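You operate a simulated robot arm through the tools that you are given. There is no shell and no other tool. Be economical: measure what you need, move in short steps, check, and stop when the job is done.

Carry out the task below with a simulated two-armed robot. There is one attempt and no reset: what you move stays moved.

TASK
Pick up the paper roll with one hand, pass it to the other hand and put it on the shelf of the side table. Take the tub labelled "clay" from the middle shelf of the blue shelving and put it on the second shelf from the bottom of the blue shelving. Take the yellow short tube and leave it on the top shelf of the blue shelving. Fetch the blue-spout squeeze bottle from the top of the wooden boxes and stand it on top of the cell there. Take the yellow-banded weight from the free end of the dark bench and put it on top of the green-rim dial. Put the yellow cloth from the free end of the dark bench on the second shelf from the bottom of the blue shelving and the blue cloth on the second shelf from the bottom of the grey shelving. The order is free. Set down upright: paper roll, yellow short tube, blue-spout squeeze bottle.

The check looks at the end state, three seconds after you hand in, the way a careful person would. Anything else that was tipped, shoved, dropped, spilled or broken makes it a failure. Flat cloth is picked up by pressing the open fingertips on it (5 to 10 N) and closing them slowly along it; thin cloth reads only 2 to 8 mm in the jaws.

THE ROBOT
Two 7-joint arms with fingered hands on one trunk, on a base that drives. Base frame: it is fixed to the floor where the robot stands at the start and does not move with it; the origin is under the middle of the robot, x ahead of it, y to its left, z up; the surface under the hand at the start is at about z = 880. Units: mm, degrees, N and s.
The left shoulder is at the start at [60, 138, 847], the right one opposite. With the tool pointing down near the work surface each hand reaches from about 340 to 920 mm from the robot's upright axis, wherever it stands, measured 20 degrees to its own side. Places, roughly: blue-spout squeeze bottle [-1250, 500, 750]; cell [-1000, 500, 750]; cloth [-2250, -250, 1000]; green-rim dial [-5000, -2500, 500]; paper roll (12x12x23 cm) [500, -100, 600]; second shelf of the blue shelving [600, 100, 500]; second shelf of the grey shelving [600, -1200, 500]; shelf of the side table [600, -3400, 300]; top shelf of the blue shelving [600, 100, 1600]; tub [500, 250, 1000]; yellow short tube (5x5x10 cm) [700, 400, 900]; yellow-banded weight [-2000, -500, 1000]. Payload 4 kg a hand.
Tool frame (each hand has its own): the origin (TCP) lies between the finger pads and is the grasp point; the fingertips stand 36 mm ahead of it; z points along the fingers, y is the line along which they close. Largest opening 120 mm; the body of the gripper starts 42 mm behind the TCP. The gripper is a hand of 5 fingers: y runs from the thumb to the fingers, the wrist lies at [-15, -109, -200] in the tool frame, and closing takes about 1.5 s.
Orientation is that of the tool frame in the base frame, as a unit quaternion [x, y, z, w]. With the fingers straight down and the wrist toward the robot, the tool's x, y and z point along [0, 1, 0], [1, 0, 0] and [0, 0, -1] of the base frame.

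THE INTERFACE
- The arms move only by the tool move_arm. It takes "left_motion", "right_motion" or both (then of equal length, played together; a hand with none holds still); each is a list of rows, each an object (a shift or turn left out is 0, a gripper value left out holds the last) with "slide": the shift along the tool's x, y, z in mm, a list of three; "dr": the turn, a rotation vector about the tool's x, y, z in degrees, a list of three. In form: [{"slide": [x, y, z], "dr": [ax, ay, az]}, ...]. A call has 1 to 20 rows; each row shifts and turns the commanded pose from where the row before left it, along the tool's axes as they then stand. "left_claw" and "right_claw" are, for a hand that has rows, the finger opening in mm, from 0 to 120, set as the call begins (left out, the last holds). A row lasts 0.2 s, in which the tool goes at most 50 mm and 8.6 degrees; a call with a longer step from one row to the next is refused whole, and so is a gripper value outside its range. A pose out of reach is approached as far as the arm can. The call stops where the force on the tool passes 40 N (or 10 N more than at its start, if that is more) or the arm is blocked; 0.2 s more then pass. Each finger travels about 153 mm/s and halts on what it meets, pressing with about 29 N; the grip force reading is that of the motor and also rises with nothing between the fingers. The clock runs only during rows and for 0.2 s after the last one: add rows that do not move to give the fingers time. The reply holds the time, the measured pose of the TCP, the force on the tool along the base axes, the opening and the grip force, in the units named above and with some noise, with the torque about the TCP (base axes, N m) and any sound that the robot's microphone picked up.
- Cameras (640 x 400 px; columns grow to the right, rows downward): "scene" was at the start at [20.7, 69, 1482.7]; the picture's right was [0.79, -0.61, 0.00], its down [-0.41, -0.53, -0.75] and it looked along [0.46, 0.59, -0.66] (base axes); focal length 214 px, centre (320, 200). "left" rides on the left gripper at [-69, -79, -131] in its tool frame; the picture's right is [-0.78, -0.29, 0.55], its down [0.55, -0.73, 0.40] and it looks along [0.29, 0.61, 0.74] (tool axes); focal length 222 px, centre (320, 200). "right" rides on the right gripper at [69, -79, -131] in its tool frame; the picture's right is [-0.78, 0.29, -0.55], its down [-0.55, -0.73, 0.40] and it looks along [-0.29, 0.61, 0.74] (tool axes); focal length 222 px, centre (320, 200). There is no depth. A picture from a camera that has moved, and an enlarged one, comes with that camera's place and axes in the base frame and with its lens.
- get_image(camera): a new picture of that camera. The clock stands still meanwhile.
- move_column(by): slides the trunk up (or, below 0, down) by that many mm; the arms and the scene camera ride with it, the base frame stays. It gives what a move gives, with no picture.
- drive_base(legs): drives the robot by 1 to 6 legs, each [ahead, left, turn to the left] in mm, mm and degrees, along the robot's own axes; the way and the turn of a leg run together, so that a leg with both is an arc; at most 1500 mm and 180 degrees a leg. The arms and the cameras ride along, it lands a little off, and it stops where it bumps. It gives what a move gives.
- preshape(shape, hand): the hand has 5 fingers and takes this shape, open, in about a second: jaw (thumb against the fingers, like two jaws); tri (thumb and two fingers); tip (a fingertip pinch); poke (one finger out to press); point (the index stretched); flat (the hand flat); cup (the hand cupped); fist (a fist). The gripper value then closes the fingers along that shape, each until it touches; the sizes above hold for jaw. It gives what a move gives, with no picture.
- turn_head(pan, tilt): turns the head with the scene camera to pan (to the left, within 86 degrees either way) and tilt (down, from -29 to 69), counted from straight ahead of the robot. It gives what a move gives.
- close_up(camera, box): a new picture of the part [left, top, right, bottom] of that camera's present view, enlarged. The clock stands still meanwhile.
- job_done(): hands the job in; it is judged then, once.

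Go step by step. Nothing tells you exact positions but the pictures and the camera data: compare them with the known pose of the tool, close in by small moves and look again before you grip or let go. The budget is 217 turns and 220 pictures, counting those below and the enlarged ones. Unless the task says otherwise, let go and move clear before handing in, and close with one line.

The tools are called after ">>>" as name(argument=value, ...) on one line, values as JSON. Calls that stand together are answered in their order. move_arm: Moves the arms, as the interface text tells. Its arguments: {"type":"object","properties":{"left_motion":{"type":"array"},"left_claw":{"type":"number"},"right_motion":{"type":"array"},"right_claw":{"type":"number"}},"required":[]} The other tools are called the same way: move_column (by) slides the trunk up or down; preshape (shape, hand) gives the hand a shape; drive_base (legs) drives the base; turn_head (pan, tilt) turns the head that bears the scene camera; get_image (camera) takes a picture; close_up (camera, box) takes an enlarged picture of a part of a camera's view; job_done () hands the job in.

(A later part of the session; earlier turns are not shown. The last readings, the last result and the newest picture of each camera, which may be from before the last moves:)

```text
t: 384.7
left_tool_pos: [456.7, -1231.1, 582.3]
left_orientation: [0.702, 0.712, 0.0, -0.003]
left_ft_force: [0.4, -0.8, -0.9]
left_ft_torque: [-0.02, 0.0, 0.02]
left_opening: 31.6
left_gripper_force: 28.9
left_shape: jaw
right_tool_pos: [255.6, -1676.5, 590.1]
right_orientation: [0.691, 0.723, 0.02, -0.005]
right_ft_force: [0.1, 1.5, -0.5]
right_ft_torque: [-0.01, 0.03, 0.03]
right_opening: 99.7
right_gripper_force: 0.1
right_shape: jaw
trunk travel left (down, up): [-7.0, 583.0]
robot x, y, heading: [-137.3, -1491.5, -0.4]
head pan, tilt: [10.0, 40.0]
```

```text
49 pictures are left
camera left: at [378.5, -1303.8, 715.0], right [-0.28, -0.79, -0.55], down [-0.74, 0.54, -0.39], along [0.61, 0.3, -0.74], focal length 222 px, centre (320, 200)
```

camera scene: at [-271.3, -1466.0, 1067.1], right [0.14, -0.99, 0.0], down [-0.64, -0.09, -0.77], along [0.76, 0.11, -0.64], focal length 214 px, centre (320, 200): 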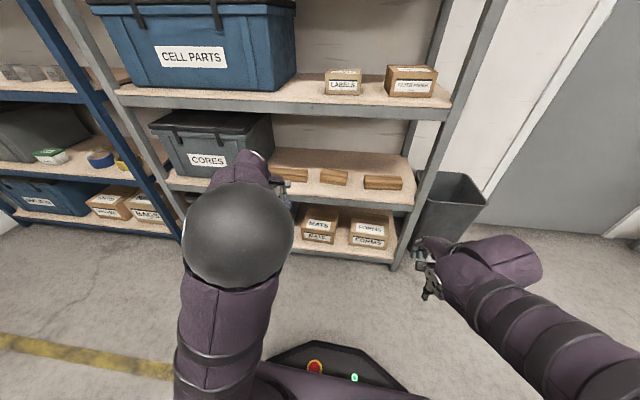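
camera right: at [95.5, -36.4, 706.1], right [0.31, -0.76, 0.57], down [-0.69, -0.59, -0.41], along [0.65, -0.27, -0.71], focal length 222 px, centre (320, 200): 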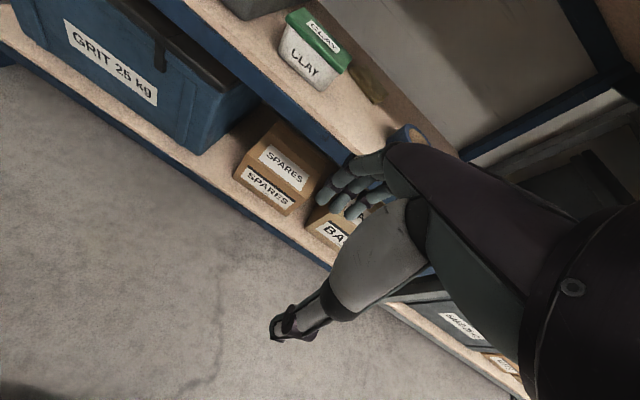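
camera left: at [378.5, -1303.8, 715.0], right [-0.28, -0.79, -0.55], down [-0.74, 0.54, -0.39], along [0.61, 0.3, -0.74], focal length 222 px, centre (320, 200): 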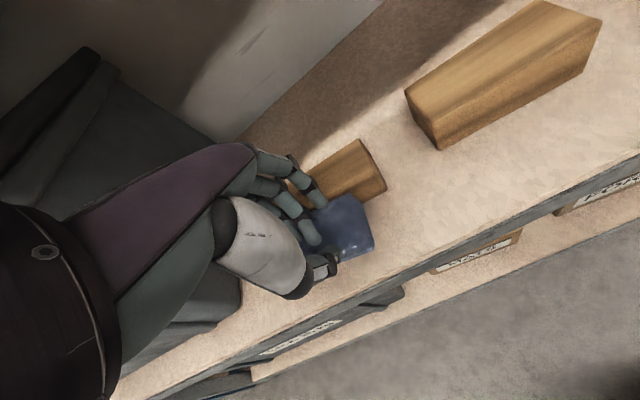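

I'll shift 85 mm right, to in front of the gap between the two wooden blocks, then lower.

>>> drive_base(legs=[[0, -88, 0]])

>>> move_arm(left_motion=[{"slide": [0, 0, 12]}, {"slide": [0, 0, 8]}, {}])

>>> move_arm(left_motion=[{"slide": [0, 0, 4]}, {"slide": [0, 0, 3]}, {}])

>>> get_image(camera="left")

```text
t: 385.8
left_tool_pos: [456.7, -1318.8, 582.3]
left_orientation: [0.704, 0.71, 0.0, -0.003]
left_ft_force: [-0.8, 0.1, -1.1]
left_ft_torque: [0.0, 0.0, 0.02]
left_opening: 31.7
left_gripper_force: 28.7
left_shape: jaw
right_tool_pos: [254.1, -1762.2, 588.7]
right_orientation: [0.692, 0.722, 0.021, -0.005]
right_ft_force: [0.8, 0.0, -0.2]
right_ft_torque: [-0.02, 0.02, -0.01]
right_opening: 100.0
right_gripper_force: 0.2
right_shape: jaw
trunk travel left (down, up): [-7.0, 583.0]
robot x, y, heading: [-138.6, -1571.3, -1.1]
head pan, tilt: [10.0, 40.0]
```

```text
t: 386.6
left_tool_pos: [455.8, -1318.1, 560.6]
left_orientation: [0.703, 0.711, 0.0, -0.004]
left_ft_force: [0.1, 0.0, -0.9]
left_ft_torque: [0.0, -0.01, -0.02]
left_opening: 31.6
left_gripper_force: 28.9
left_shape: jaw
right_tool_pos: [253.2, -1764.3, 589.7]
right_orientation: [0.692, 0.722, 0.021, -0.006]
right_ft_force: [0.1, 0.5, -1.0]
right_ft_torque: [-0.01, 0.05, 0.02]
right_opening: 99.8
right_gripper_force: 0.0
right_shape: jaw
trunk travel left (down, up): [-7.0, 583.0]
robot x, y, heading: [-137.2, -1570.0, -0.7]
head pan, tilt: [10.0, 40.0]
```

```text
t: 387.4
left_tool_pos: [457.4, -1318.0, 559.3]
left_orientation: [0.703, 0.711, 0.004, 0.0]
left_ft_force: [-2.9, -0.1, 31.6]
left_ft_torque: [-0.18, -1.52, -0.05]
left_opening: 30.1
left_gripper_force: 28.7
left_shape: jaw
right_tool_pos: [252.7, -1762.8, 590.3]
right_orientation: [0.692, 0.722, 0.021, -0.004]
right_ft_force: [-0.7, 0.6, 0.1]
right_ft_torque: [0.02, 0.04, 0.03]
right_opening: 99.9
right_gripper_force: 0.1
right_shape: jaw
trunk travel left (down, up): [-7.0, 583.0]
robot x, y, heading: [-136.3, -1570.3, -0.7]
head pan, tilt: [10.0, 40.0]
```

```text
48 pictures are left
camera left: at [376.8, -1390.4, 690.9], right [-0.28, -0.79, -0.55], down [-0.74, 0.54, -0.4], along [0.61, 0.3, -0.73], focal length 222 px, centre (320, 200)
```

left: 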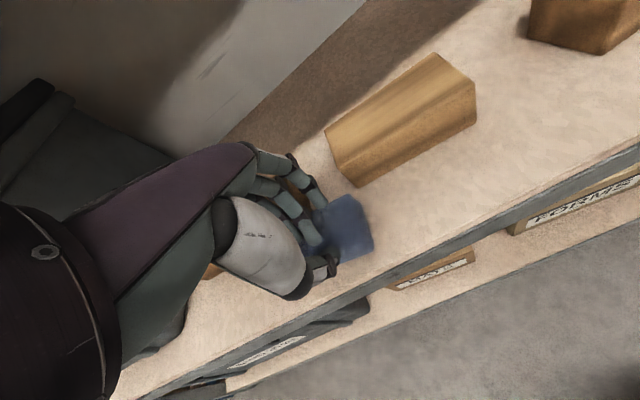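

Contact is made. I'll ease up slightly and open.

>>> move_arm(left_motion=[{"slide": [0, 0, -2.5]}, {}])

>>> move_arm(left_motion=[{}, {}, {}, {}], left_claw=70)

>>> get_image(camera="left")

```text
t: 388.0
left_tool_pos: [455.3, -1318.5, 559.3]
left_orientation: [0.703, 0.711, 0.001, -0.003]
left_ft_force: [1.2, 2.1, 22.2]
left_ft_torque: [-0.07, -1.28, 0.02]
left_opening: 30.7
left_gripper_force: 29.2
left_shape: jaw
right_tool_pos: [253.2, -1762.5, 589.4]
right_orientation: [0.692, 0.722, 0.022, -0.005]
right_ft_force: [0.8, -0.7, 0.3]
right_ft_torque: [0.02, 0.02, 0.01]
right_opening: 99.8
right_gripper_force: 0.1
right_shape: jaw
trunk travel left (down, up): [-7.0, 583.0]
robot x, y, heading: [-136.2, -1570.8, -0.6]
head pan, tilt: [10.0, 40.0]
```

```text
t: 389.0
left_tool_pos: [455.0, -1318.4, 558.9]
left_orientation: [0.703, 0.711, 0.003, -0.001]
left_ft_force: [1.4, -1.4, 24.0]
left_ft_torque: [-0.07, -1.08, -0.06]
left_opening: 71.1
left_gripper_force: 0.0
left_shape: jaw
right_tool_pos: [253.1, -1762.6, 589.5]
right_orientation: [0.691, 0.722, 0.021, -0.005]
right_ft_force: [0.8, 0.5, 0.3]
right_ft_torque: [-0.03, 0.02, 0.02]
right_opening: 99.7
right_gripper_force: 0.0
right_shape: jaw
trunk travel left (down, up): [-7.0, 583.0]
robot x, y, heading: [-139.2, -1568.8, -0.7]
head pan, tilt: [10.0, 40.0]
```

```text
47 pictures are left
camera left: at [377.1, -1390.9, 692.0], right [-0.28, -0.79, -0.55], down [-0.74, 0.54, -0.39], along [0.61, 0.3, -0.74], focal length 222 px, centre (320, 200)
```

left: 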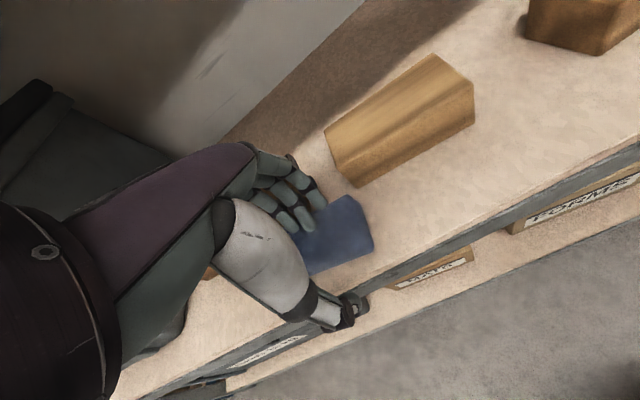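

The cloth lies on the board. I'll rise and back out.

>>> move_arm(left_motion=[{"slide": [0, 0, -10]}, {"slide": [0, 0, -15]}, {"slide": [0, 0, -15]}, {}], left_claw=90)

>>> drive_base(legs=[[-350, 0, 0]])

>>> close_up(camera="scene", box=[140, 110, 420, 260])

```text
t: 390.0
left_tool_pos: [457.4, -1317.5, 597.4]
left_orientation: [0.704, 0.711, 0.0, -0.002]
left_ft_force: [0.7, -0.3, -0.3]
left_ft_torque: [0.0, 0.02, 0.01]
left_opening: 89.8
left_gripper_force: 0.0
left_shape: jaw
right_tool_pos: [253.6, -1763.1, 589.0]
right_orientation: [0.692, 0.722, 0.021, -0.006]
right_ft_force: [0.2, -0.4, 0.1]
right_ft_torque: [-0.04, 0.0, 0.01]
right_opening: 99.9
right_gripper_force: 0.1
right_shape: jaw
trunk travel left (down, up): [-7.0, 583.0]
robot x, y, heading: [-135.3, -1569.4, -0.5]
head pan, tilt: [10.0, 40.0]
```

```text
t: 392.2
left_tool_pos: [106.5, -1314.3, 597.8]
left_orientation: [0.703, 0.711, 0.001, -0.003]
left_ft_force: [0.1, -0.6, -0.7]
left_ft_torque: [-0.02, -0.03, 0.01]
left_opening: 90.0
left_gripper_force: 0.1
left_shape: jaw
right_tool_pos: [-95.3, -1759.1, 588.9]
right_orientation: [0.691, 0.722, 0.02, -0.005]
right_ft_force: [-0.8, 1.1, -0.4]
right_ft_torque: [-0.01, -0.01, 0.01]
right_opening: 99.9
right_gripper_force: 0.1
right_shape: jaw
trunk travel left (down, up): [-7.0, 583.0]
robot x, y, heading: [-488.9, -1568.9, -0.6]
head pan, tilt: [10.0, 40.0]
```

```text
2.29 times, centred on (280, 185) of scene
camera zoom: at [-434.6, -1550.1, 1067.1], right [0.16, -0.99, 0.0], down [-0.63, -0.1, -0.77], along [0.76, 0.12, -0.64], focal length 490 px, centre (411, 234)
```

zoom: 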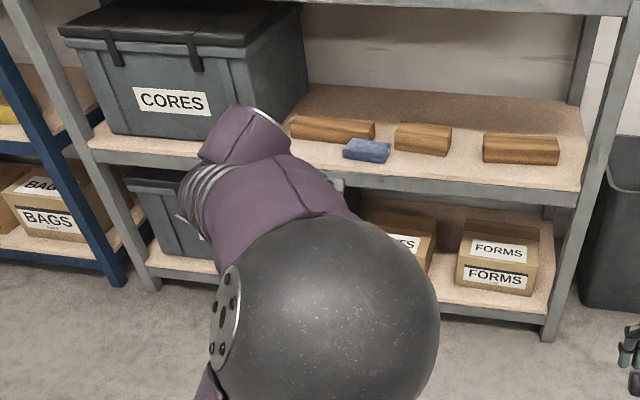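

The blue cloth is on the grey second board. Next is the bottle: I'll raise the trunk and drive to the wooden boxes.

>>> move_column(by=400)

>>> move_column(by=120)

>>> drive_base(legs=[[-200, 0, 0], [0, 0, 90], [1150, 350, 0]])

>>> turn_head(pan=0, tilt=45)

>>> get_image(camera="scene")

```text
t: 396.1
left_tool_pos: [107.2, -1312.3, 997.2]
left_orientation: [0.703, 0.711, 0.0, -0.003]
left_ft_force: [0.1, -0.5, -0.5]
left_ft_torque: [-0.02, 0.0, 0.0]
left_opening: 89.6
left_gripper_force: 0.0
left_shape: jaw
right_tool_pos: [-95.3, -1759.7, 989.0]
right_orientation: [0.691, 0.722, 0.022, -0.005]
right_ft_force: [-0.6, 0.6, -0.5]
right_ft_torque: [-0.01, 0.02, 0.0]
right_opening: 99.8
right_gripper_force: 0.0
right_shape: jaw
trunk travel left (down, up): [-407.0, 183.0]
robot x, y, heading: [-487.9, -1567.6, -0.5]
head pan, tilt: [10.0, 40.0]
```

```text
t: 397.6
left_tool_pos: [106.8, -1314.0, 1117.4]
left_orientation: [0.703, 0.711, 0.0, -0.003]
left_ft_force: [-0.2, 0.1, -1.2]
left_ft_torque: [-0.01, -0.03, 0.0]
left_opening: 89.9
left_gripper_force: 0.1
left_shape: jaw
right_tool_pos: [-97.4, -1758.6, 1110.0]
right_orientation: [0.692, 0.722, 0.021, -0.006]
right_ft_force: [-0.4, -0.2, 0.7]
right_ft_torque: [0.01, 0.01, 0.04]
right_opening: 100.1
right_gripper_force: 0.0
right_shape: jaw
trunk travel left (down, up): [-527.0, 63.0]
robot x, y, heading: [-486.3, -1569.3, -0.5]
head pan, tilt: [10.0, 40.0]
```

```text
t: 408.7
left_tool_pos: [-1297.2, 175.6, 1117.1]
left_orientation: [-0.016, 1.0, -0.002, -0.003]
left_ft_force: [-0.9, 0.2, 0.5]
left_ft_torque: [-0.01, 0.01, -0.04]
left_opening: 89.8
left_gripper_force: 0.1
left_shape: jaw
right_tool_pos: [-849.1, -18.1, 1109.2]
right_orientation: [-0.031, 0.999, 0.011, -0.018]
right_ft_force: [-0.8, -0.5, 0.2]
right_ft_torque: [-0.01, -0.01, 0.01]
right_opening: 100.0
right_gripper_force: 0.2
right_shape: jaw
trunk travel left (down, up): [-527.0, 63.0]
robot x, y, heading: [-1030.3, -417.8, 90.3]
head pan, tilt: [10.0, 40.0]
```

```text
t: 409.4
left_tool_pos: [-1297.4, 175.2, 1118.3]
left_orientation: [-0.015, 1.0, -0.001, -0.002]
left_ft_force: [-0.1, 0.4, 0.6]
left_ft_torque: [0.0, -0.02, -0.04]
left_opening: 90.1
left_gripper_force: 0.0
left_shape: jaw
right_tool_pos: [-848.9, -18.9, 1109.3]
right_orientation: [-0.03, 0.999, 0.01, -0.019]
right_ft_force: [-0.5, 0.5, -0.4]
right_ft_torque: [-0.01, 0.03, 0.0]
right_opening: 100.0
right_gripper_force: 0.1
right_shape: jaw
trunk travel left (down, up): [-527.0, 63.0]
robot x, y, heading: [-1032.2, -415.0, 90.4]
head pan, tilt: [0.0, 45.0]
```

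```text
45 pictures are left
camera scene: at [-1033.7, -359.9, 1579.9], right [1.0, 0.01, 0.0], down [0.01, -0.71, -0.71], along [-0.01, 0.71, -0.71], focal length 214 px, centre (320, 200)
```

scene: 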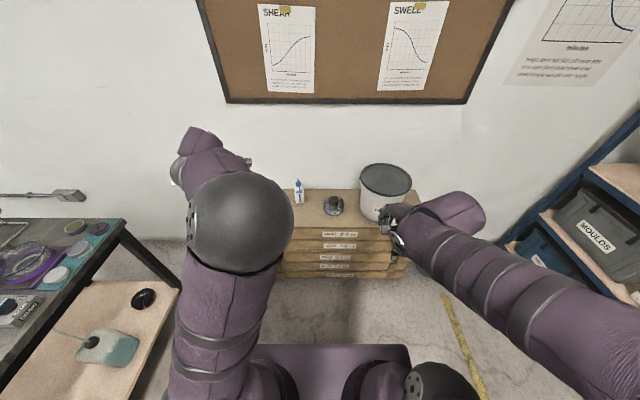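

>>> close_up(camera="scene", box=[270, 160, 430, 260])

```text
4.00 times, centred on (350, 210) of scene
camera zoom: at [-1033.7, -359.9, 1579.9], right [1.0, 0.01, 0.0], down [0.01, -0.71, -0.71], along [-0.01, 0.71, -0.71], focal length 858 px, centre (200, 160)
```

zoom: 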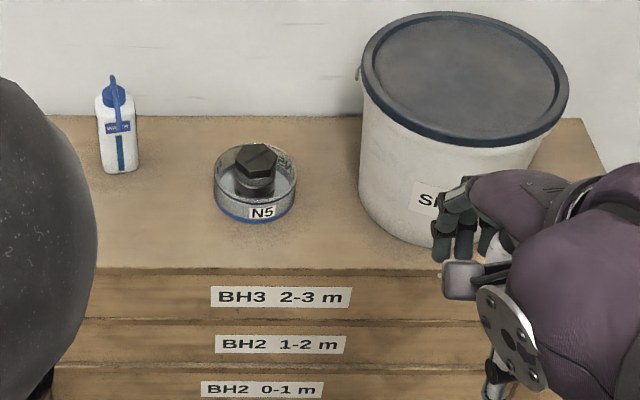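

The bottle stands at about (-1162, 497) with its base at 703, and the cell N5's hex top is at about (-972, 430, 788), some 54 mm across. I'll set the left hand horizontal for an upright grip.

>>> move_arm(left_motion=[{"dr": [0, -8.18, 0]}, {"dr": [0, -8.18, 0]}, {"dr": [0, -8.18, 0]}, {"dr": [0, -8.18, 0]}, {"dr": [0, -8.18, 0]}, {"dr": [0, -8.18, 0]}, {"dr": [0, -8.18, 0]}, {"dr": [0, -8.18, 0]}, {"dr": [0, -8.18, 0]}, {"dr": [0, -8.18, 0]}, {"dr": [0, -8.18, 0]}, {"dr": [-7.5, 0, 0]}, {"dr": [-7.5, 0, 0]}, {"dr": [-7.5, 0, 0]}, {"dr": [-7.5, 0, 0]}, {"dr": [-7.5, 0, 0]}, {"dr": [-7.5, 0, 0]}, {"dr": [-7.5, 0, 0]}, {"dr": [-7.5, 0, 0]}, {}], left_claw=100)

>>> move_column(by=-320)

>>> get_image(camera="left")

```text
t: 413.6
left_tool_pos: [-1212.4, 139.3, 1224.1]
left_orientation: [-0.346, 0.637, 0.379, 0.574]
left_ft_force: [0.1, 0.0, 0.0]
left_ft_torque: [0.05, 0.01, 0.01]
left_opening: 99.6
left_gripper_force: 0.0
left_shape: jaw
left hand out of reach, approached as far as the arm can: row 5, 6, 7, 8, 9, 10, 11
right_tool_pos: [-848.7, -18.8, 1109.6]
right_orientation: [-0.031, 0.999, 0.011, -0.019]
right_ft_force: [-0.3, -0.4, 0.1]
right_ft_torque: [0.02, 0.01, -0.03]
right_opening: 100.0
right_gripper_force: 0.0
right_shape: jaw
trunk travel left (down, up): [-527.0, 63.0]
robot x, y, heading: [-1034.5, -414.3, 90.8]
head pan, tilt: [0.0, 45.0]
```

```text
t: 416.8
left_tool_pos: [-1212.6, 139.3, 903.3]
left_orientation: [-0.346, 0.638, 0.379, 0.575]
left_ft_force: [0.0, 0.0, -0.4]
left_ft_torque: [0.01, -0.04, 0.01]
left_opening: 99.8
left_gripper_force: 0.0
left_shape: jaw
right_tool_pos: [-849.0, -17.4, 789.2]
right_orientation: [-0.031, 0.999, 0.011, -0.019]
right_ft_force: [0.7, 0.2, 0.1]
right_ft_torque: [0.03, -0.01, 0.01]
right_opening: 99.8
right_gripper_force: 0.0
right_shape: jaw
trunk travel left (down, up): [-207.0, 383.0]
robot x, y, heading: [-1034.2, -413.4, 90.6]
head pan, tilt: [0.0, 45.0]
```

```text
43 pictures are left
camera left: at [-1198.1, -14.0, 974.7], right [0.59, 0.35, 0.73], down [0.78, 0.0, -0.63], along [-0.22, 0.94, -0.27], focal length 222 px, centre (320, 200)
```

left: 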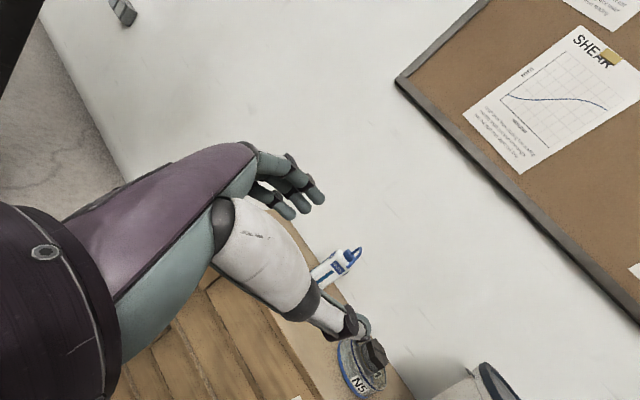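

I'll level the hand, lower to bottle mid-height and drive to a point 150 mm short of it.

>>> move_arm(left_motion=[{"dr": [0, -3, -5]}, {}])

>>> move_column(by=-125)

>>> drive_base(legs=[[226, 20, 0]])

>>> get_image(camera="left")

>>> close_up(camera="scene", box=[200, 130, 440, 290])

```text
t: 417.4
left_tool_pos: [-1212.1, 141.6, 903.0]
left_orientation: [-0.365, 0.606, 0.362, 0.607]
left_ft_force: [0.2, -0.3, 0.1]
left_ft_torque: [-0.02, -0.01, 0.06]
left_opening: 99.9
left_gripper_force: 0.1
left_shape: jaw
right_tool_pos: [-848.4, -18.2, 789.4]
right_orientation: [-0.031, 0.999, 0.011, -0.019]
right_ft_force: [-0.3, -0.1, 0.1]
right_ft_torque: [0.02, -0.02, -0.03]
right_opening: 99.8
right_gripper_force: 0.0
right_shape: jaw
trunk travel left (down, up): [-207.0, 383.0]
robot x, y, heading: [-1032.4, -414.1, 90.9]
head pan, tilt: [0.0, 45.0]
```

```text
t: 418.9
left_tool_pos: [-1211.6, 139.0, 778.5]
left_orientation: [-0.363, 0.607, 0.363, 0.607]
left_ft_force: [-0.3, -0.1, 1.2]
left_ft_torque: [0.01, 0.01, -0.03]
left_opening: 99.8
left_gripper_force: 0.0
left_shape: jaw
right_tool_pos: [-848.7, -19.4, 665.2]
right_orientation: [-0.031, 0.999, 0.011, -0.018]
right_ft_force: [0.6, -0.3, -0.2]
right_ft_torque: [-0.01, 0.02, 0.0]
right_opening: 100.2
right_gripper_force: 0.0
right_shape: jaw
trunk travel left (down, up): [-82.0, 508.0]
robot x, y, heading: [-1032.8, -413.3, 90.2]
head pan, tilt: [0.0, 45.0]
```

```text
t: 420.6
left_tool_pos: [-1237.7, 366.6, 778.1]
left_orientation: [-0.365, 0.605, 0.364, 0.606]
left_ft_force: [-0.3, -0.1, 0.4]
left_ft_torque: [-0.01, -0.02, 0.04]
left_opening: 99.9
left_gripper_force: 0.0
left_shape: jaw
right_tool_pos: [-874.2, 209.5, 664.9]
right_orientation: [-0.034, 0.999, 0.011, -0.018]
right_ft_force: [0.1, -0.3, 0.1]
right_ft_torque: [0.04, 0.02, -0.01]
right_opening: 99.8
right_gripper_force: 0.0
right_shape: jaw
trunk travel left (down, up): [-82.0, 508.0]
robot x, y, heading: [-1055.3, -188.5, 90.7]
head pan, tilt: [0.0, 45.0]
```

```text
42 pictures are left
camera left: at [-1230.5, 211.7, 850.1], right [0.51, 0.35, 0.79], down [0.84, 0.01, -0.55], along [-0.2, 0.94, -0.29], focal length 222 px, centre (320, 200)
```

left: 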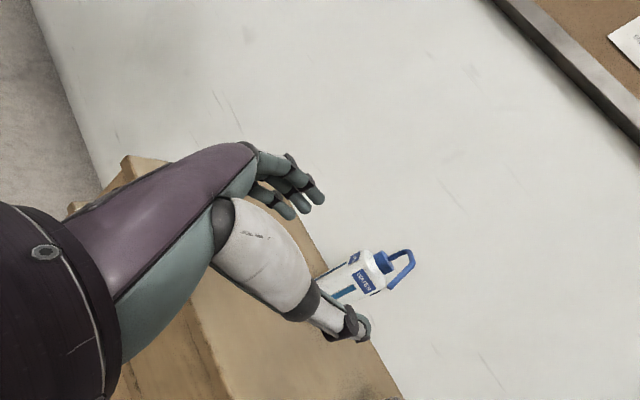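

```text
2.50 times, centred on (320, 210) of scene
camera zoom: at [-1056.7, -132.9, 1134.9], right [1.0, 0.01, 0.0], down [0.01, -0.71, -0.71], along [-0.01, 0.71, -0.71], focal length 536 px, centre (320, 175)
```

zoom: 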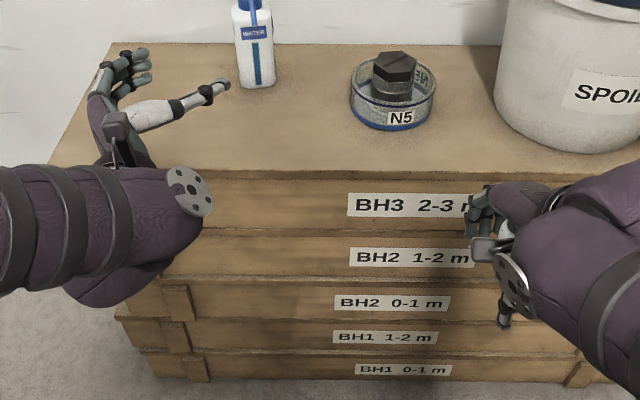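

Triangulating gives the box top at z = 649, the bottle at (-1168, 550) and the cell at (-963, 479) with its top at about 731. I'll lower the trunk and approach with corrected values.

>>> move_column(by=-56)

>>> move_arm(left_motion=[{"slide": [0, 12, 25]}, {"slide": [0, 12, 30]}, {"slide": [0, 0, 35]}, {}])

>>> get_image(camera="left")

>>> close_up(camera="scene", box=[200, 100, 440, 260])

```text
t: 421.6
left_tool_pos: [-1238.5, 366.6, 723.3]
left_orientation: [-0.365, 0.605, 0.364, 0.607]
left_ft_force: [0.2, -0.4, -0.7]
left_ft_torque: [-0.04, 0.0, 0.01]
left_opening: 99.9
left_gripper_force: 0.0
left_shape: jaw
right_tool_pos: [-873.5, 208.3, 607.6]
right_orientation: [-0.033, 0.999, 0.011, -0.02]
right_ft_force: [0.5, -0.2, -0.1]
right_ft_torque: [-0.02, -0.01, 0.01]
right_opening: 99.6
right_gripper_force: 0.1
right_shape: jaw
trunk travel left (down, up): [-26.0, 564.0]
robot x, y, heading: [-1054.8, -182.8, 90.7]
head pan, tilt: [0.0, 45.0]
```

```text
t: 422.6
left_tool_pos: [-1218.4, 456.7, 723.8]
left_orientation: [-0.365, 0.606, 0.364, 0.606]
left_ft_force: [0.1, -0.9, 0.2]
left_ft_torque: [-0.01, -0.02, -0.02]
left_opening: 99.7
left_gripper_force: 0.1
left_shape: jaw
right_tool_pos: [-873.1, 209.6, 608.1]
right_orientation: [-0.033, 0.999, 0.011, -0.018]
right_ft_force: [-0.2, -0.3, 0.3]
right_ft_torque: [0.01, 0.01, -0.01]
right_opening: 99.7
right_gripper_force: 0.0
right_shape: jaw
trunk travel left (down, up): [-26.0, 564.0]
robot x, y, heading: [-1055.9, -190.9, 90.8]
head pan, tilt: [0.0, 45.0]
```

```text
40 pictures are left
camera left: at [-1210.3, 302.9, 794.7], right [0.51, 0.35, 0.79], down [0.84, 0.01, -0.55], along [-0.2, 0.94, -0.29], focal length 222 px, centre (320, 200)
```

left: 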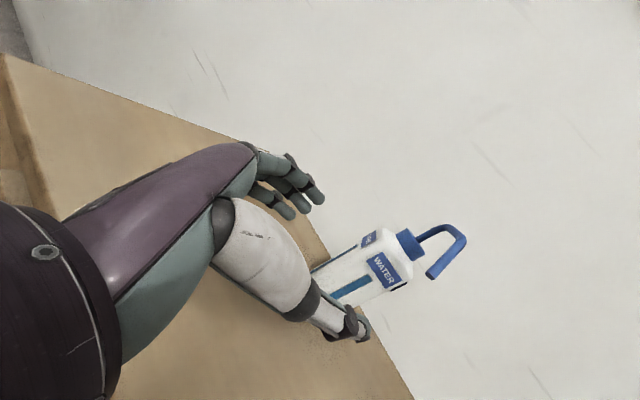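

```text
2.50 times, centred on (320, 180) of scene
camera zoom: at [-1056.7, -132.8, 1078.9], right [1.0, 0.01, 0.0], down [0.01, -0.71, -0.71], along [-0.01, 0.71, -0.71], focal length 536 px, centre (320, 250)
```

zoom: 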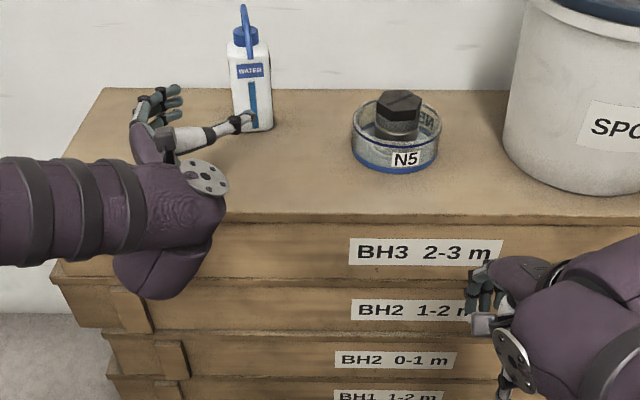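

Centred. Advancing 98 mm and closing on the bottle.

>>> move_arm(left_motion=[{"slide": [0, 0, 30]}, {"slide": [0, 0, 30]}, {"slide": [0, 0, 25]}, {"slide": [0, 0, 13]}, {}])

>>> get_image(camera="left")

```text
t: 423.8
left_tool_pos: [-1171.9, 543.5, 722.2]
left_orientation: [-0.366, 0.606, 0.364, 0.606]
left_ft_force: [1.0, 0.5, -0.2]
left_ft_torque: [0.0, -0.01, 0.0]
left_opening: 99.8
left_gripper_force: 0.1
left_shape: jaw
right_tool_pos: [-873.3, 209.3, 608.6]
right_orientation: [-0.033, 0.999, 0.011, -0.019]
right_ft_force: [0.5, 0.0, -0.4]
right_ft_torque: [0.03, 0.02, 0.02]
right_opening: 99.9
right_gripper_force: 0.0
right_shape: jaw
trunk travel left (down, up): [-26.0, 564.0]
robot x, y, heading: [-1055.1, -184.4, 90.7]
head pan, tilt: [0.0, 45.0]
```

```text
38 pictures are left
camera left: at [-1163.8, 389.5, 794.6], right [0.51, 0.35, 0.79], down [0.84, 0.01, -0.55], along [-0.2, 0.94, -0.29], focal length 222 px, centre (320, 200)
```

left: 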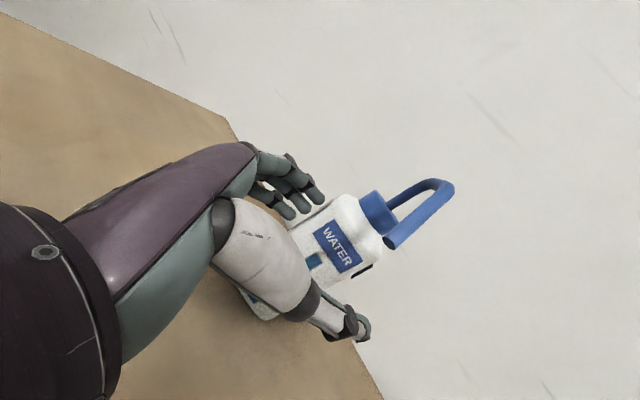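

>>> move_arm(left_motion=[{}, {}, {}, {}, {}, {}, {}, {}], left_claw=25)

>>> move_column(by=150)

>>> close_up(camera="scene", box=[180, 120, 460, 300])

```text
t: 425.6
left_tool_pos: [-1172.0, 542.3, 723.6]
left_orientation: [-0.365, 0.605, 0.364, 0.606]
left_ft_force: [1.9, 0.4, 0.2]
left_ft_torque: [0.0, 0.02, -0.02]
left_opening: 63.3
left_gripper_force: 12.5
left_shape: jaw
right_tool_pos: [-873.4, 210.0, 608.7]
right_orientation: [-0.034, 0.999, 0.01, -0.019]
right_ft_force: [-1.0, -0.2, 0.8]
right_ft_torque: [-0.02, 0.01, -0.02]
right_opening: 99.9
right_gripper_force: 0.0
right_shape: jaw
trunk travel left (down, up): [-26.0, 564.0]
robot x, y, heading: [-1055.6, -187.1, 90.7]
head pan, tilt: [0.0, 45.0]
```

```text
t: 427.3
left_tool_pos: [-1170.4, 543.7, 872.7]
left_orientation: [-0.365, 0.606, 0.364, 0.606]
left_ft_force: [-0.3, 0.4, -3.6]
left_ft_torque: [-0.1, 0.0, 0.01]
left_opening: 63.2
left_gripper_force: 12.4
left_shape: jaw
right_tool_pos: [-873.5, 209.5, 758.1]
right_orientation: [-0.033, 0.999, 0.011, -0.018]
right_ft_force: [-0.1, -0.1, 0.4]
right_ft_torque: [0.0, 0.0, 0.02]
right_opening: 100.1
right_gripper_force: 0.0
right_shape: jaw
trunk travel left (down, up): [-176.0, 414.0]
robot x, y, heading: [-1051.5, -188.0, 91.0]
head pan, tilt: [0.0, 45.0]
```

```text
2.22 times, centred on (320, 210) of scene
camera zoom: at [-1056.8, -132.5, 1228.8], right [1.0, 0.01, 0.0], down [0.01, -0.71, -0.71], along [-0.01, 0.71, -0.71], focal length 477 px, centre (320, 178)
```

zoom: 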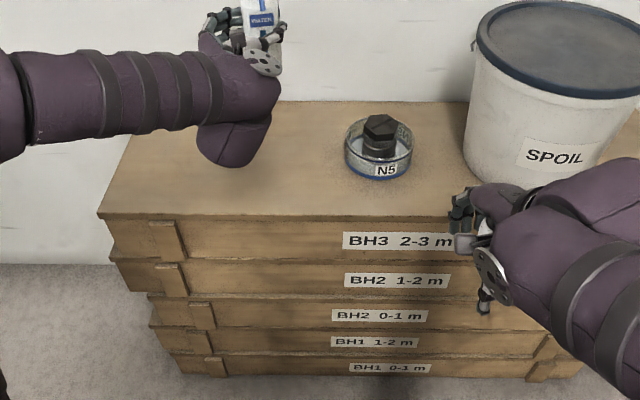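

The bottle is held upright. I'll drive it over the cell, whose hex top is at (-963, 489, 725).

>>> drive_base(legs=[[-68, -201, 0]])

>>> close_up(camera="scene", box=[80, 90, 320, 250])

>>> get_image(camera="left")

```text
t: 429.0
left_tool_pos: [-974.2, 479.7, 873.6]
left_orientation: [-0.366, 0.605, 0.365, 0.606]
left_ft_force: [0.0, 0.5, -3.5]
left_ft_torque: [-0.08, 0.05, -0.02]
left_opening: 63.0
left_gripper_force: 11.7
left_shape: jaw
right_tool_pos: [-675.2, 147.6, 758.6]
right_orientation: [-0.036, 0.999, 0.01, -0.018]
right_ft_force: [-1.0, -0.4, -0.4]
right_ft_torque: [0.0, 0.01, -0.03]
right_opening: 100.0
right_gripper_force: 0.1
right_shape: jaw
trunk travel left (down, up): [-176.0, 414.0]
robot x, y, heading: [-854.5, -253.9, 90.7]
head pan, tilt: [0.0, 45.0]
```

```text
2.50 times, centred on (200, 170) of scene
camera zoom: at [-856.3, -196.1, 1228.9], right [1.0, 0.02, 0.0], down [0.01, -0.71, -0.71], along [-0.01, 0.71, -0.71], focal length 536 px, centre (620, 275)
```

zoom: 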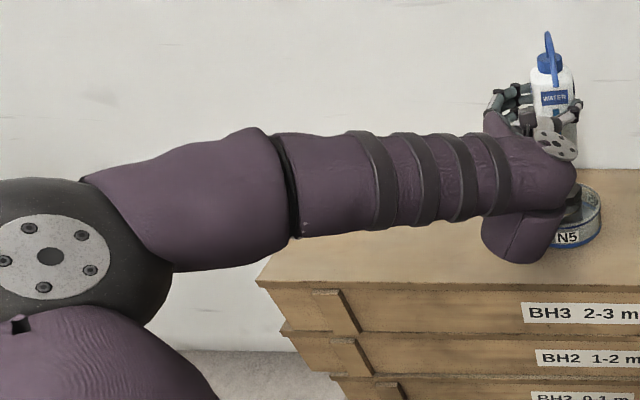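

```text
35 pictures are left
camera left: at [-965.4, 325.6, 944.5], right [0.51, 0.35, 0.79], down [0.84, 0.01, -0.55], along [-0.2, 0.94, -0.29], focal length 222 px, centre (320, 200)
```

left: 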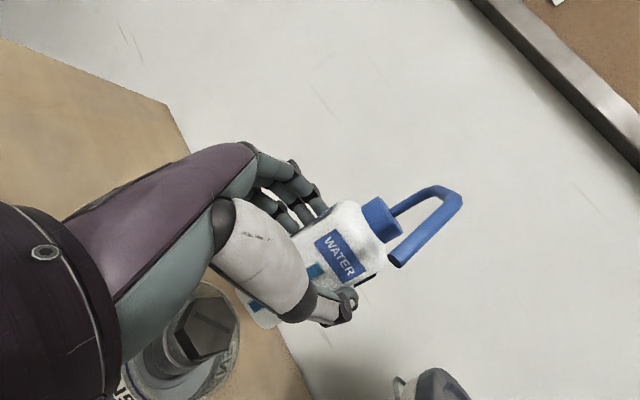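

The bottle's axis is within about 4 mm of the hex centre. I'll lower with the trunk, then in small steps.

>>> move_arm(left_motion=[{"slide": [0, -0.5, 3.5]}, {}])

>>> move_column(by=-64)

>>> get_image(camera="left")

```text
t: 429.6
left_tool_pos: [-970.9, 482.0, 872.5]
left_orientation: [-0.367, 0.606, 0.365, 0.605]
left_ft_force: [-0.2, -0.2, -2.5]
left_ft_torque: [-0.06, 0.02, -0.01]
left_opening: 63.1
left_gripper_force: 12.0
left_shape: jaw
right_tool_pos: [-674.1, 146.7, 758.2]
right_orientation: [-0.036, 0.999, 0.01, -0.019]
right_ft_force: [0.0, 0.4, 0.4]
right_ft_torque: [0.01, -0.04, -0.04]
right_opening: 99.9
right_gripper_force: 0.1
right_shape: jaw
trunk travel left (down, up): [-176.0, 414.0]
robot x, y, heading: [-856.2, -250.6, 91.0]
head pan, tilt: [0.0, 45.0]
```

```text
t: 430.6
left_tool_pos: [-972.5, 482.5, 808.3]
left_orientation: [-0.366, 0.605, 0.365, 0.605]
left_ft_force: [0.3, 0.1, -3.4]
left_ft_torque: [-0.08, 0.03, 0.04]
left_opening: 62.9
left_gripper_force: 12.2
left_shape: jaw
right_tool_pos: [-674.6, 147.9, 694.3]
right_orientation: [-0.036, 0.999, 0.011, -0.019]
right_ft_force: [0.7, -0.1, 0.5]
right_ft_torque: [0.01, 0.03, 0.0]
right_opening: 99.9
right_gripper_force: 0.0
right_shape: jaw
trunk travel left (down, up): [-112.0, 478.0]
robot x, y, heading: [-859.4, -249.6, 91.0]
head pan, tilt: [0.0, 45.0]
```

```text
34 pictures are left
camera left: at [-963.2, 328.3, 880.5], right [0.51, 0.35, 0.79], down [0.84, 0.01, -0.55], along [-0.2, 0.94, -0.29], focal length 222 px, centre (320, 200)
```

left: 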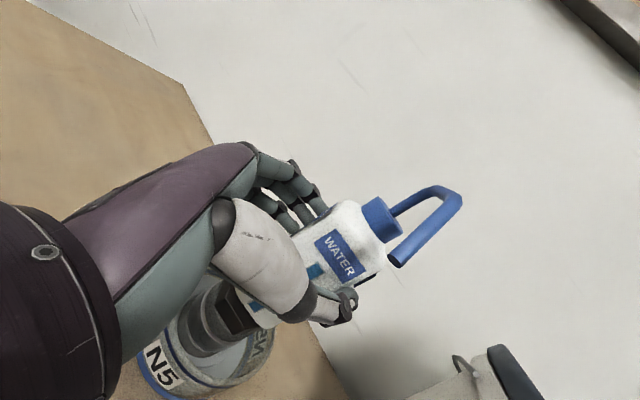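

Bottle base and hex line up. Lowering the last 10 mm in steps.

>>> move_arm(left_motion=[{"slide": [3, 0, 0]}, {"slide": [3, 0, 0]}, {}])

>>> move_arm(left_motion=[{"slide": [2, 0, 0]}, {"slide": [2, 0, 0]}, {}])

>>> move_arm(left_motion=[{"slide": [2, 0, 0]}, {"slide": [2, 0, 0]}, {}])

```text
t: 431.4
left_tool_pos: [-970.7, 483.3, 802.8]
left_orientation: [-0.366, 0.605, 0.365, 0.606]
left_ft_force: [0.1, -0.5, -3.4]
left_ft_torque: [-0.05, 0.05, -0.01]
left_opening: 63.2
left_gripper_force: 12.1
left_shape: jaw
right_tool_pos: [-674.3, 146.9, 694.1]
right_orientation: [-0.036, 0.999, 0.011, -0.019]
right_ft_force: [0.0, -0.1, -0.3]
right_ft_torque: [0.04, -0.02, 0.01]
right_opening: 99.9
right_gripper_force: 0.2
right_shape: jaw
trunk travel left (down, up): [-112.0, 478.0]
robot x, y, heading: [-857.6, -249.8, 90.8]
head pan, tilt: [0.0, 45.0]
```

```text
t: 432.2
left_tool_pos: [-971.4, 481.8, 800.2]
left_orientation: [-0.366, 0.604, 0.366, 0.606]
left_ft_force: [-0.6, 1.4, 4.9]
left_ft_torque: [0.17, 0.09, -0.01]
left_opening: 63.2
left_gripper_force: 11.9
left_shape: jaw
right_tool_pos: [-674.2, 146.3, 694.7]
right_orientation: [-0.037, 0.999, 0.011, -0.02]
right_ft_force: [-0.2, -0.2, 0.9]
right_ft_torque: [0.01, 0.0, 0.01]
right_opening: 99.8
right_gripper_force: 0.0
right_shape: jaw
trunk travel left (down, up): [-112.0, 478.0]
robot x, y, heading: [-855.9, -252.4, 91.0]
head pan, tilt: [0.0, 45.0]
```

```text
t: 433.0
left_tool_pos: [-970.7, 481.9, 797.3]
left_orientation: [-0.365, 0.605, 0.366, 0.606]
left_ft_force: [0.5, 1.9, 12.7]
left_ft_torque: [0.43, 0.08, 0.02]
left_opening: 63.0
left_gripper_force: 12.0
left_shape: jaw
right_tool_pos: [-674.5, 146.1, 695.1]
right_orientation: [-0.036, 0.999, 0.01, -0.019]
right_ft_force: [-0.7, 0.7, 0.2]
right_ft_torque: [-0.05, 0.01, 0.01]
right_opening: 99.9
right_gripper_force: 0.0
right_shape: jaw
trunk travel left (down, up): [-112.0, 478.0]
robot x, y, heading: [-859.3, -251.2, 90.9]
head pan, tilt: [0.0, 45.0]
```

Contact is made with the bottle on the hex top. I'll ease off and open gently.

>>> move_arm(left_motion=[{"slide": [-1.5, 0, 0]}, {}])

>>> close_up(camera="left", box=[120, 160, 420, 400])

```text
t: 433.6
left_tool_pos: [-971.8, 480.6, 796.8]
left_orientation: [-0.366, 0.605, 0.366, 0.606]
left_ft_force: [0.9, 3.1, 11.4]
left_ft_torque: [0.34, 0.04, 0.0]
left_opening: 62.8
left_gripper_force: 12.6
left_shape: jaw
right_tool_pos: [-672.4, 146.7, 694.5]
right_orientation: [-0.037, 0.999, 0.011, -0.019]
right_ft_force: [-0.7, 0.4, 0.1]
right_ft_torque: [-0.01, 0.04, 0.04]
right_opening: 100.0
right_gripper_force: 0.1
right_shape: jaw
trunk travel left (down, up): [-112.0, 478.0]
robot x, y, heading: [-855.7, -249.6, 91.1]
head pan, tilt: [0.0, 45.0]
```

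```text
1.67 times, centred on (270, 280) of left
camera zoom: at [-963.0, 327.2, 868.0], right [0.51, 0.35, 0.79], down [0.84, 0.01, -0.55], along [-0.2, 0.94, -0.29], focal length 370 px, centre (403, 67)
```

zoom: 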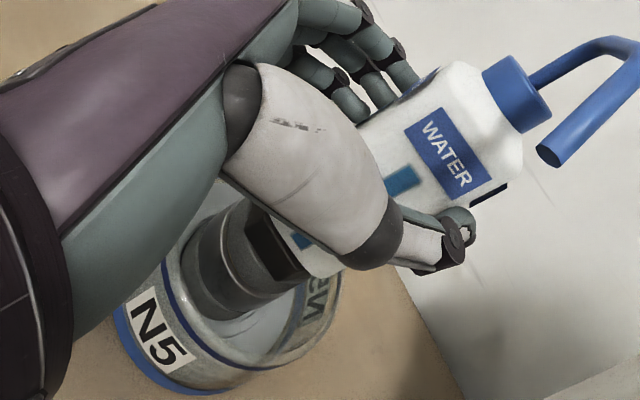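

The bottle is centred within a few millimetres on the hex. Releasing.

>>> move_arm(left_motion=[{"slide": [-0.8, 0, 0]}, {}, {}, {}, {}, {}], left_claw=100)

>>> get_image(camera="left")

```text
t: 435.0
left_tool_pos: [-970.7, 482.0, 796.6]
left_orientation: [-0.366, 0.605, 0.365, 0.605]
left_ft_force: [-0.4, 0.1, 0.5]
left_ft_torque: [-0.01, -0.01, 0.01]
left_opening: 99.7
left_gripper_force: 0.2
left_shape: jaw
right_tool_pos: [-674.8, 146.1, 693.3]
right_orientation: [-0.036, 0.999, 0.011, -0.019]
right_ft_force: [-0.1, -0.7, 0.1]
right_ft_torque: [0.0, -0.02, 0.04]
right_opening: 100.0
right_gripper_force: 0.0
right_shape: jaw
trunk travel left (down, up): [-112.0, 478.0]
robot x, y, heading: [-854.1, -247.2, 90.8]
head pan, tilt: [0.0, 45.0]
```

```text
32 pictures are left
camera left: at [-963.3, 327.8, 868.3], right [0.51, 0.35, 0.79], down [0.84, 0.01, -0.55], along [-0.2, 0.94, -0.29], focal length 222 px, centre (320, 200)
```

left: 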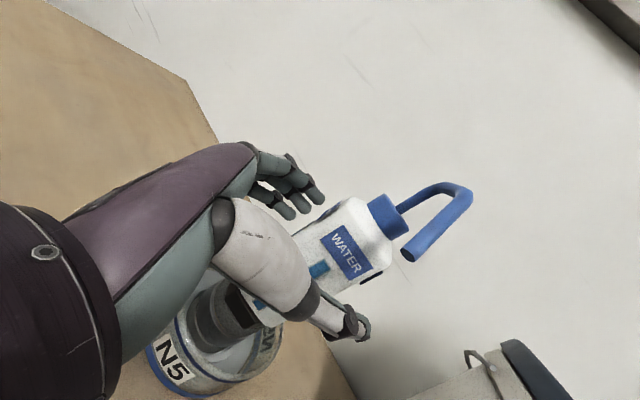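

It stands. I'll withdraw straight back.

>>> move_arm(left_motion=[{"slide": [0, 0, -10]}, {"slide": [0, 0, -15]}, {"slide": [0, 0, -25]}, {"slide": [0, 0, -30]}, {"slide": [0, 0, -35]}, {"slide": [0, 0, -35]}, {}])

>>> drive_base(legs=[[-350, 0, 0]])

>>> close_up(camera="scene", box=[160, 80, 480, 280])

```text
t: 436.6
left_tool_pos: [-1041.6, 348.8, 798.2]
left_orientation: [-0.367, 0.605, 0.365, 0.605]
left_ft_force: [-0.2, -0.1, 0.3]
left_ft_torque: [-0.02, 0.0, -0.02]
left_opening: 99.6
left_gripper_force: 0.1
left_shape: jaw
right_tool_pos: [-674.0, 147.2, 695.2]
right_orientation: [-0.036, 0.999, 0.011, -0.018]
right_ft_force: [0.1, 0.1, 0.7]
right_ft_torque: [-0.03, 0.04, 0.0]
right_opening: 99.8
right_gripper_force: 0.1
right_shape: jaw
trunk travel left (down, up): [-112.0, 478.0]
robot x, y, heading: [-855.3, -253.7, 90.6]
head pan, tilt: [0.0, 45.0]
```

```text
t: 438.9
left_tool_pos: [-1029.8, -0.3, 798.3]
left_orientation: [-0.364, 0.606, 0.362, 0.607]
left_ft_force: [0.2, 0.7, 0.4]
left_ft_torque: [-0.04, -0.02, -0.03]
left_opening: 99.7
left_gripper_force: 0.0
left_shape: jaw
right_tool_pos: [-666.0, -207.3, 694.2]
right_orientation: [-0.032, 0.999, 0.01, -0.019]
right_ft_force: [0.2, -0.3, 0.2]
right_ft_torque: [0.01, 0.01, -0.01]
right_opening: 100.2
right_gripper_force: 0.2
right_shape: jaw
trunk travel left (down, up): [-112.0, 478.0]
robot x, y, heading: [-849.0, -600.1, 90.7]
head pan, tilt: [0.0, 45.0]
```

```text
2.00 times, centred on (320, 180) of scene
camera zoom: at [-850.8, -547.4, 1164.9], right [1.0, 0.01, 0.0], down [0.01, -0.71, -0.71], along [-0.01, 0.71, -0.71], focal length 429 px, centre (320, 240)
```

zoom: 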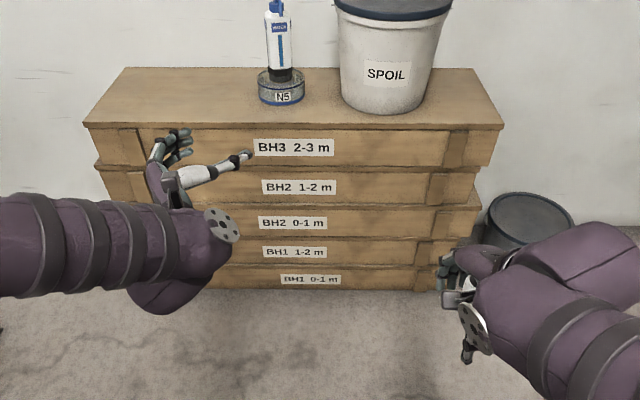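

The bottle stands on the cell. Last is the weight: raise the trunk, turn to the bench and bring the right hand over the weight.

>>> move_column(by=400)

>>> move_column(by=75)

>>> drive_base(legs=[[0, 0, 89.3], [470, -40, 0]])

>>> turn_head(pan=0, tilt=50)

>>> get_image(camera="right")

```text
t: 442.7
left_tool_pos: [-1031.6, -1.6, 1197.2]
left_orientation: [-0.364, 0.606, 0.363, 0.607]
left_ft_force: [-0.4, 0.4, 0.6]
left_ft_torque: [0.01, -0.03, -0.02]
left_opening: 99.6
left_gripper_force: 0.0
left_shape: jaw
right_tool_pos: [-666.2, -205.2, 1094.3]
right_orientation: [-0.031, 0.999, 0.011, -0.019]
right_ft_force: [0.6, 0.1, 0.3]
right_ft_torque: [-0.01, 0.01, 0.01]
right_opening: 99.8
right_gripper_force: 0.1
right_shape: jaw
trunk travel left (down, up): [-512.0, 78.0]
robot x, y, heading: [-848.3, -604.6, 90.6]
head pan, tilt: [0.0, 45.0]
```

```text
t: 443.8
left_tool_pos: [-1031.1, -0.5, 1273.1]
left_orientation: [-0.364, 0.607, 0.362, 0.607]
left_ft_force: [0.0, 0.7, -0.3]
left_ft_torque: [0.0, -0.01, -0.02]
left_opening: 99.8
left_gripper_force: 0.1
left_shape: jaw
right_tool_pos: [-665.9, -206.4, 1168.2]
right_orientation: [-0.032, 0.999, 0.011, -0.018]
right_ft_force: [0.4, 0.2, -0.5]
right_ft_torque: [0.01, -0.03, -0.01]
right_opening: 99.7
right_gripper_force: 0.0
right_shape: jaw
trunk travel left (down, up): [-587.0, 3.0]
robot x, y, heading: [-848.7, -601.2, 90.4]
head pan, tilt: [0.0, 45.0]
```

```text
t: 450.4
left_tool_pos: [-1915.3, -743.0, 1272.4]
left_orientation: [0.686, -0.173, -0.685, -0.173]
left_ft_force: [-0.6, 0.1, -0.2]
left_ft_torque: [0.04, -0.01, -0.03]
left_opening: 99.9
left_gripper_force: 0.1
left_shape: jaw
right_tool_pos: [-1709.1, -378.2, 1169.9]
right_orientation: [0.729, -0.684, 0.006, 0.02]
right_ft_force: [-0.1, 1.1, -0.7]
right_ft_torque: [0.02, -0.02, -0.01]
right_opening: 100.1
right_gripper_force: 0.2
right_shape: jaw
trunk travel left (down, up): [-587.0, 3.0]
robot x, y, heading: [-1309.6, -562.8, -179.3]
head pan, tilt: [0.0, 45.0]
```

```text
t: 451.1
left_tool_pos: [-1913.6, -742.9, 1273.8]
left_orientation: [0.686, -0.172, -0.685, -0.174]
left_ft_force: [-0.1, -0.4, 0.8]
left_ft_torque: [-0.02, 0.02, 0.01]
left_opening: 99.9
left_gripper_force: 0.1
left_shape: jaw
right_tool_pos: [-1708.0, -378.3, 1169.3]
right_orientation: [0.728, -0.685, 0.006, 0.021]
right_ft_force: [-0.3, -0.9, -0.1]
right_ft_torque: [-0.02, -0.02, 0.01]
right_opening: 99.9
right_gripper_force: 0.1
right_shape: jaw
trunk travel left (down, up): [-587.0, 3.0]
robot x, y, heading: [-1311.2, -560.7, -179.5]
head pan, tilt: [0.0, 50.0]
```

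```text
30 pictures are left
camera right: at [-1621.0, -438.7, 1301.3], right [-0.33, 0.79, 0.52], down [0.69, 0.58, -0.43], along [-0.64, 0.22, -0.73], focal length 222 px, centre (320, 200)
```

right: 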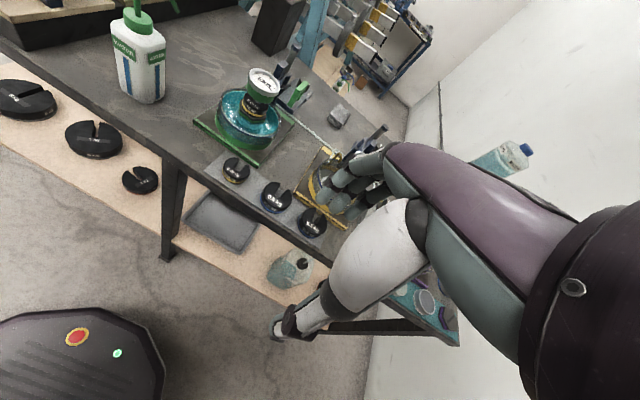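

The yellow-banded weight is at about (-1875, -502). I'll bring the right hand over it.

>>> move_arm(right_motion=[{"slide": [24, 35, 0], "dr": [0, -2.2, 0]}, {"slide": [24, 35, 0]}, {"slide": [24, 35, 0]}, {"slide": [24, 35, 0]}, {"slide": [24, 34, 0]}, {"slide": [0, 0, 37]}, {"slide": [0, 0, 37]}, {"slide": [0, 0, 36]}, {}], right_claw=68)

>>> get_image(camera="right")

```text
t: 453.1
left_tool_pos: [-1915.6, -743.2, 1273.9]
left_orientation: [0.686, -0.172, -0.685, -0.173]
left_ft_force: [0.2, -0.4, 0.3]
left_ft_torque: [-0.01, -0.03, 0.03]
left_opening: 99.6
left_gripper_force: 0.0
left_shape: jaw
right_tool_pos: [-1877.0, -507.5, 1062.3]
right_orientation: [0.728, -0.686, -0.009, 0.007]
right_ft_force: [-0.4, 0.6, -0.4]
right_ft_torque: [0.0, 0.0, 0.0]
right_opening: 68.1
right_gripper_force: 0.1
right_shape: jaw
trunk travel left (down, up): [-587.0, 3.0]
robot x, y, heading: [-1312.0, -564.9, -179.4]
head pan, tilt: [0.0, 50.0]
```

```text
29 pictures are left
camera right: at [-1789.9, -573.0, 1192.4], right [-0.33, 0.77, 0.56], down [0.69, 0.59, -0.41], along [-0.65, 0.25, -0.72], focal length 222 px, centre (320, 200)
```

right: 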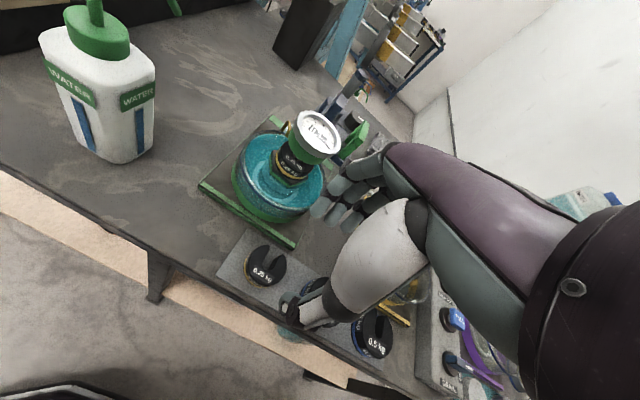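

>>> move_arm(right_motion=[{"slide": [6, 4, 25]}, {"slide": [0, 0, 28]}, {"slide": [0, 0, 28]}, {"slide": [0, 0, 15]}, {}])

>>> get_image(camera="right")

```text
t: 454.3
left_tool_pos: [-1913.9, -743.0, 1273.1]
left_orientation: [-0.685, 0.172, 0.686, 0.174]
left_ft_force: [0.9, 0.2, 0.3]
left_ft_torque: [-0.01, -0.01, -0.01]
left_opening: 99.8
left_gripper_force: 0.1
left_shape: jaw
right_tool_pos: [-1881.7, -515.6, 966.6]
right_orientation: [0.729, -0.685, -0.009, 0.008]
right_ft_force: [-0.2, 0.2, 0.1]
right_ft_torque: [-0.03, -0.01, 0.04]
right_opening: 68.2
right_gripper_force: 0.0
right_shape: jaw
trunk travel left (down, up): [-587.0, 3.0]
robot x, y, heading: [-1310.7, -563.4, -179.6]
head pan, tilt: [0.0, 50.0]
```

```text
28 pictures are left
camera right: at [-1794.7, -580.2, 1096.3], right [-0.33, 0.77, 0.56], down [0.69, 0.59, -0.41], along [-0.65, 0.25, -0.72], focal length 222 px, centre (320, 200)
```

right: 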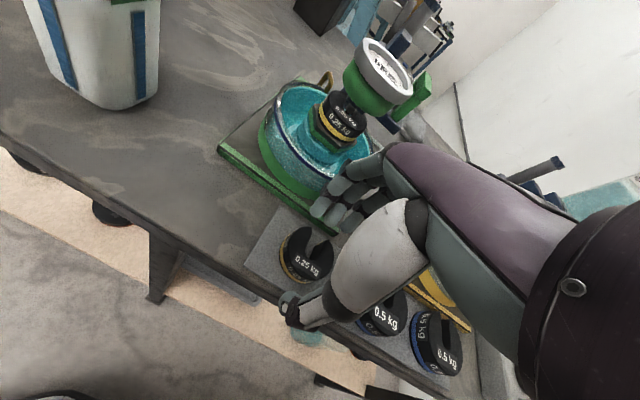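

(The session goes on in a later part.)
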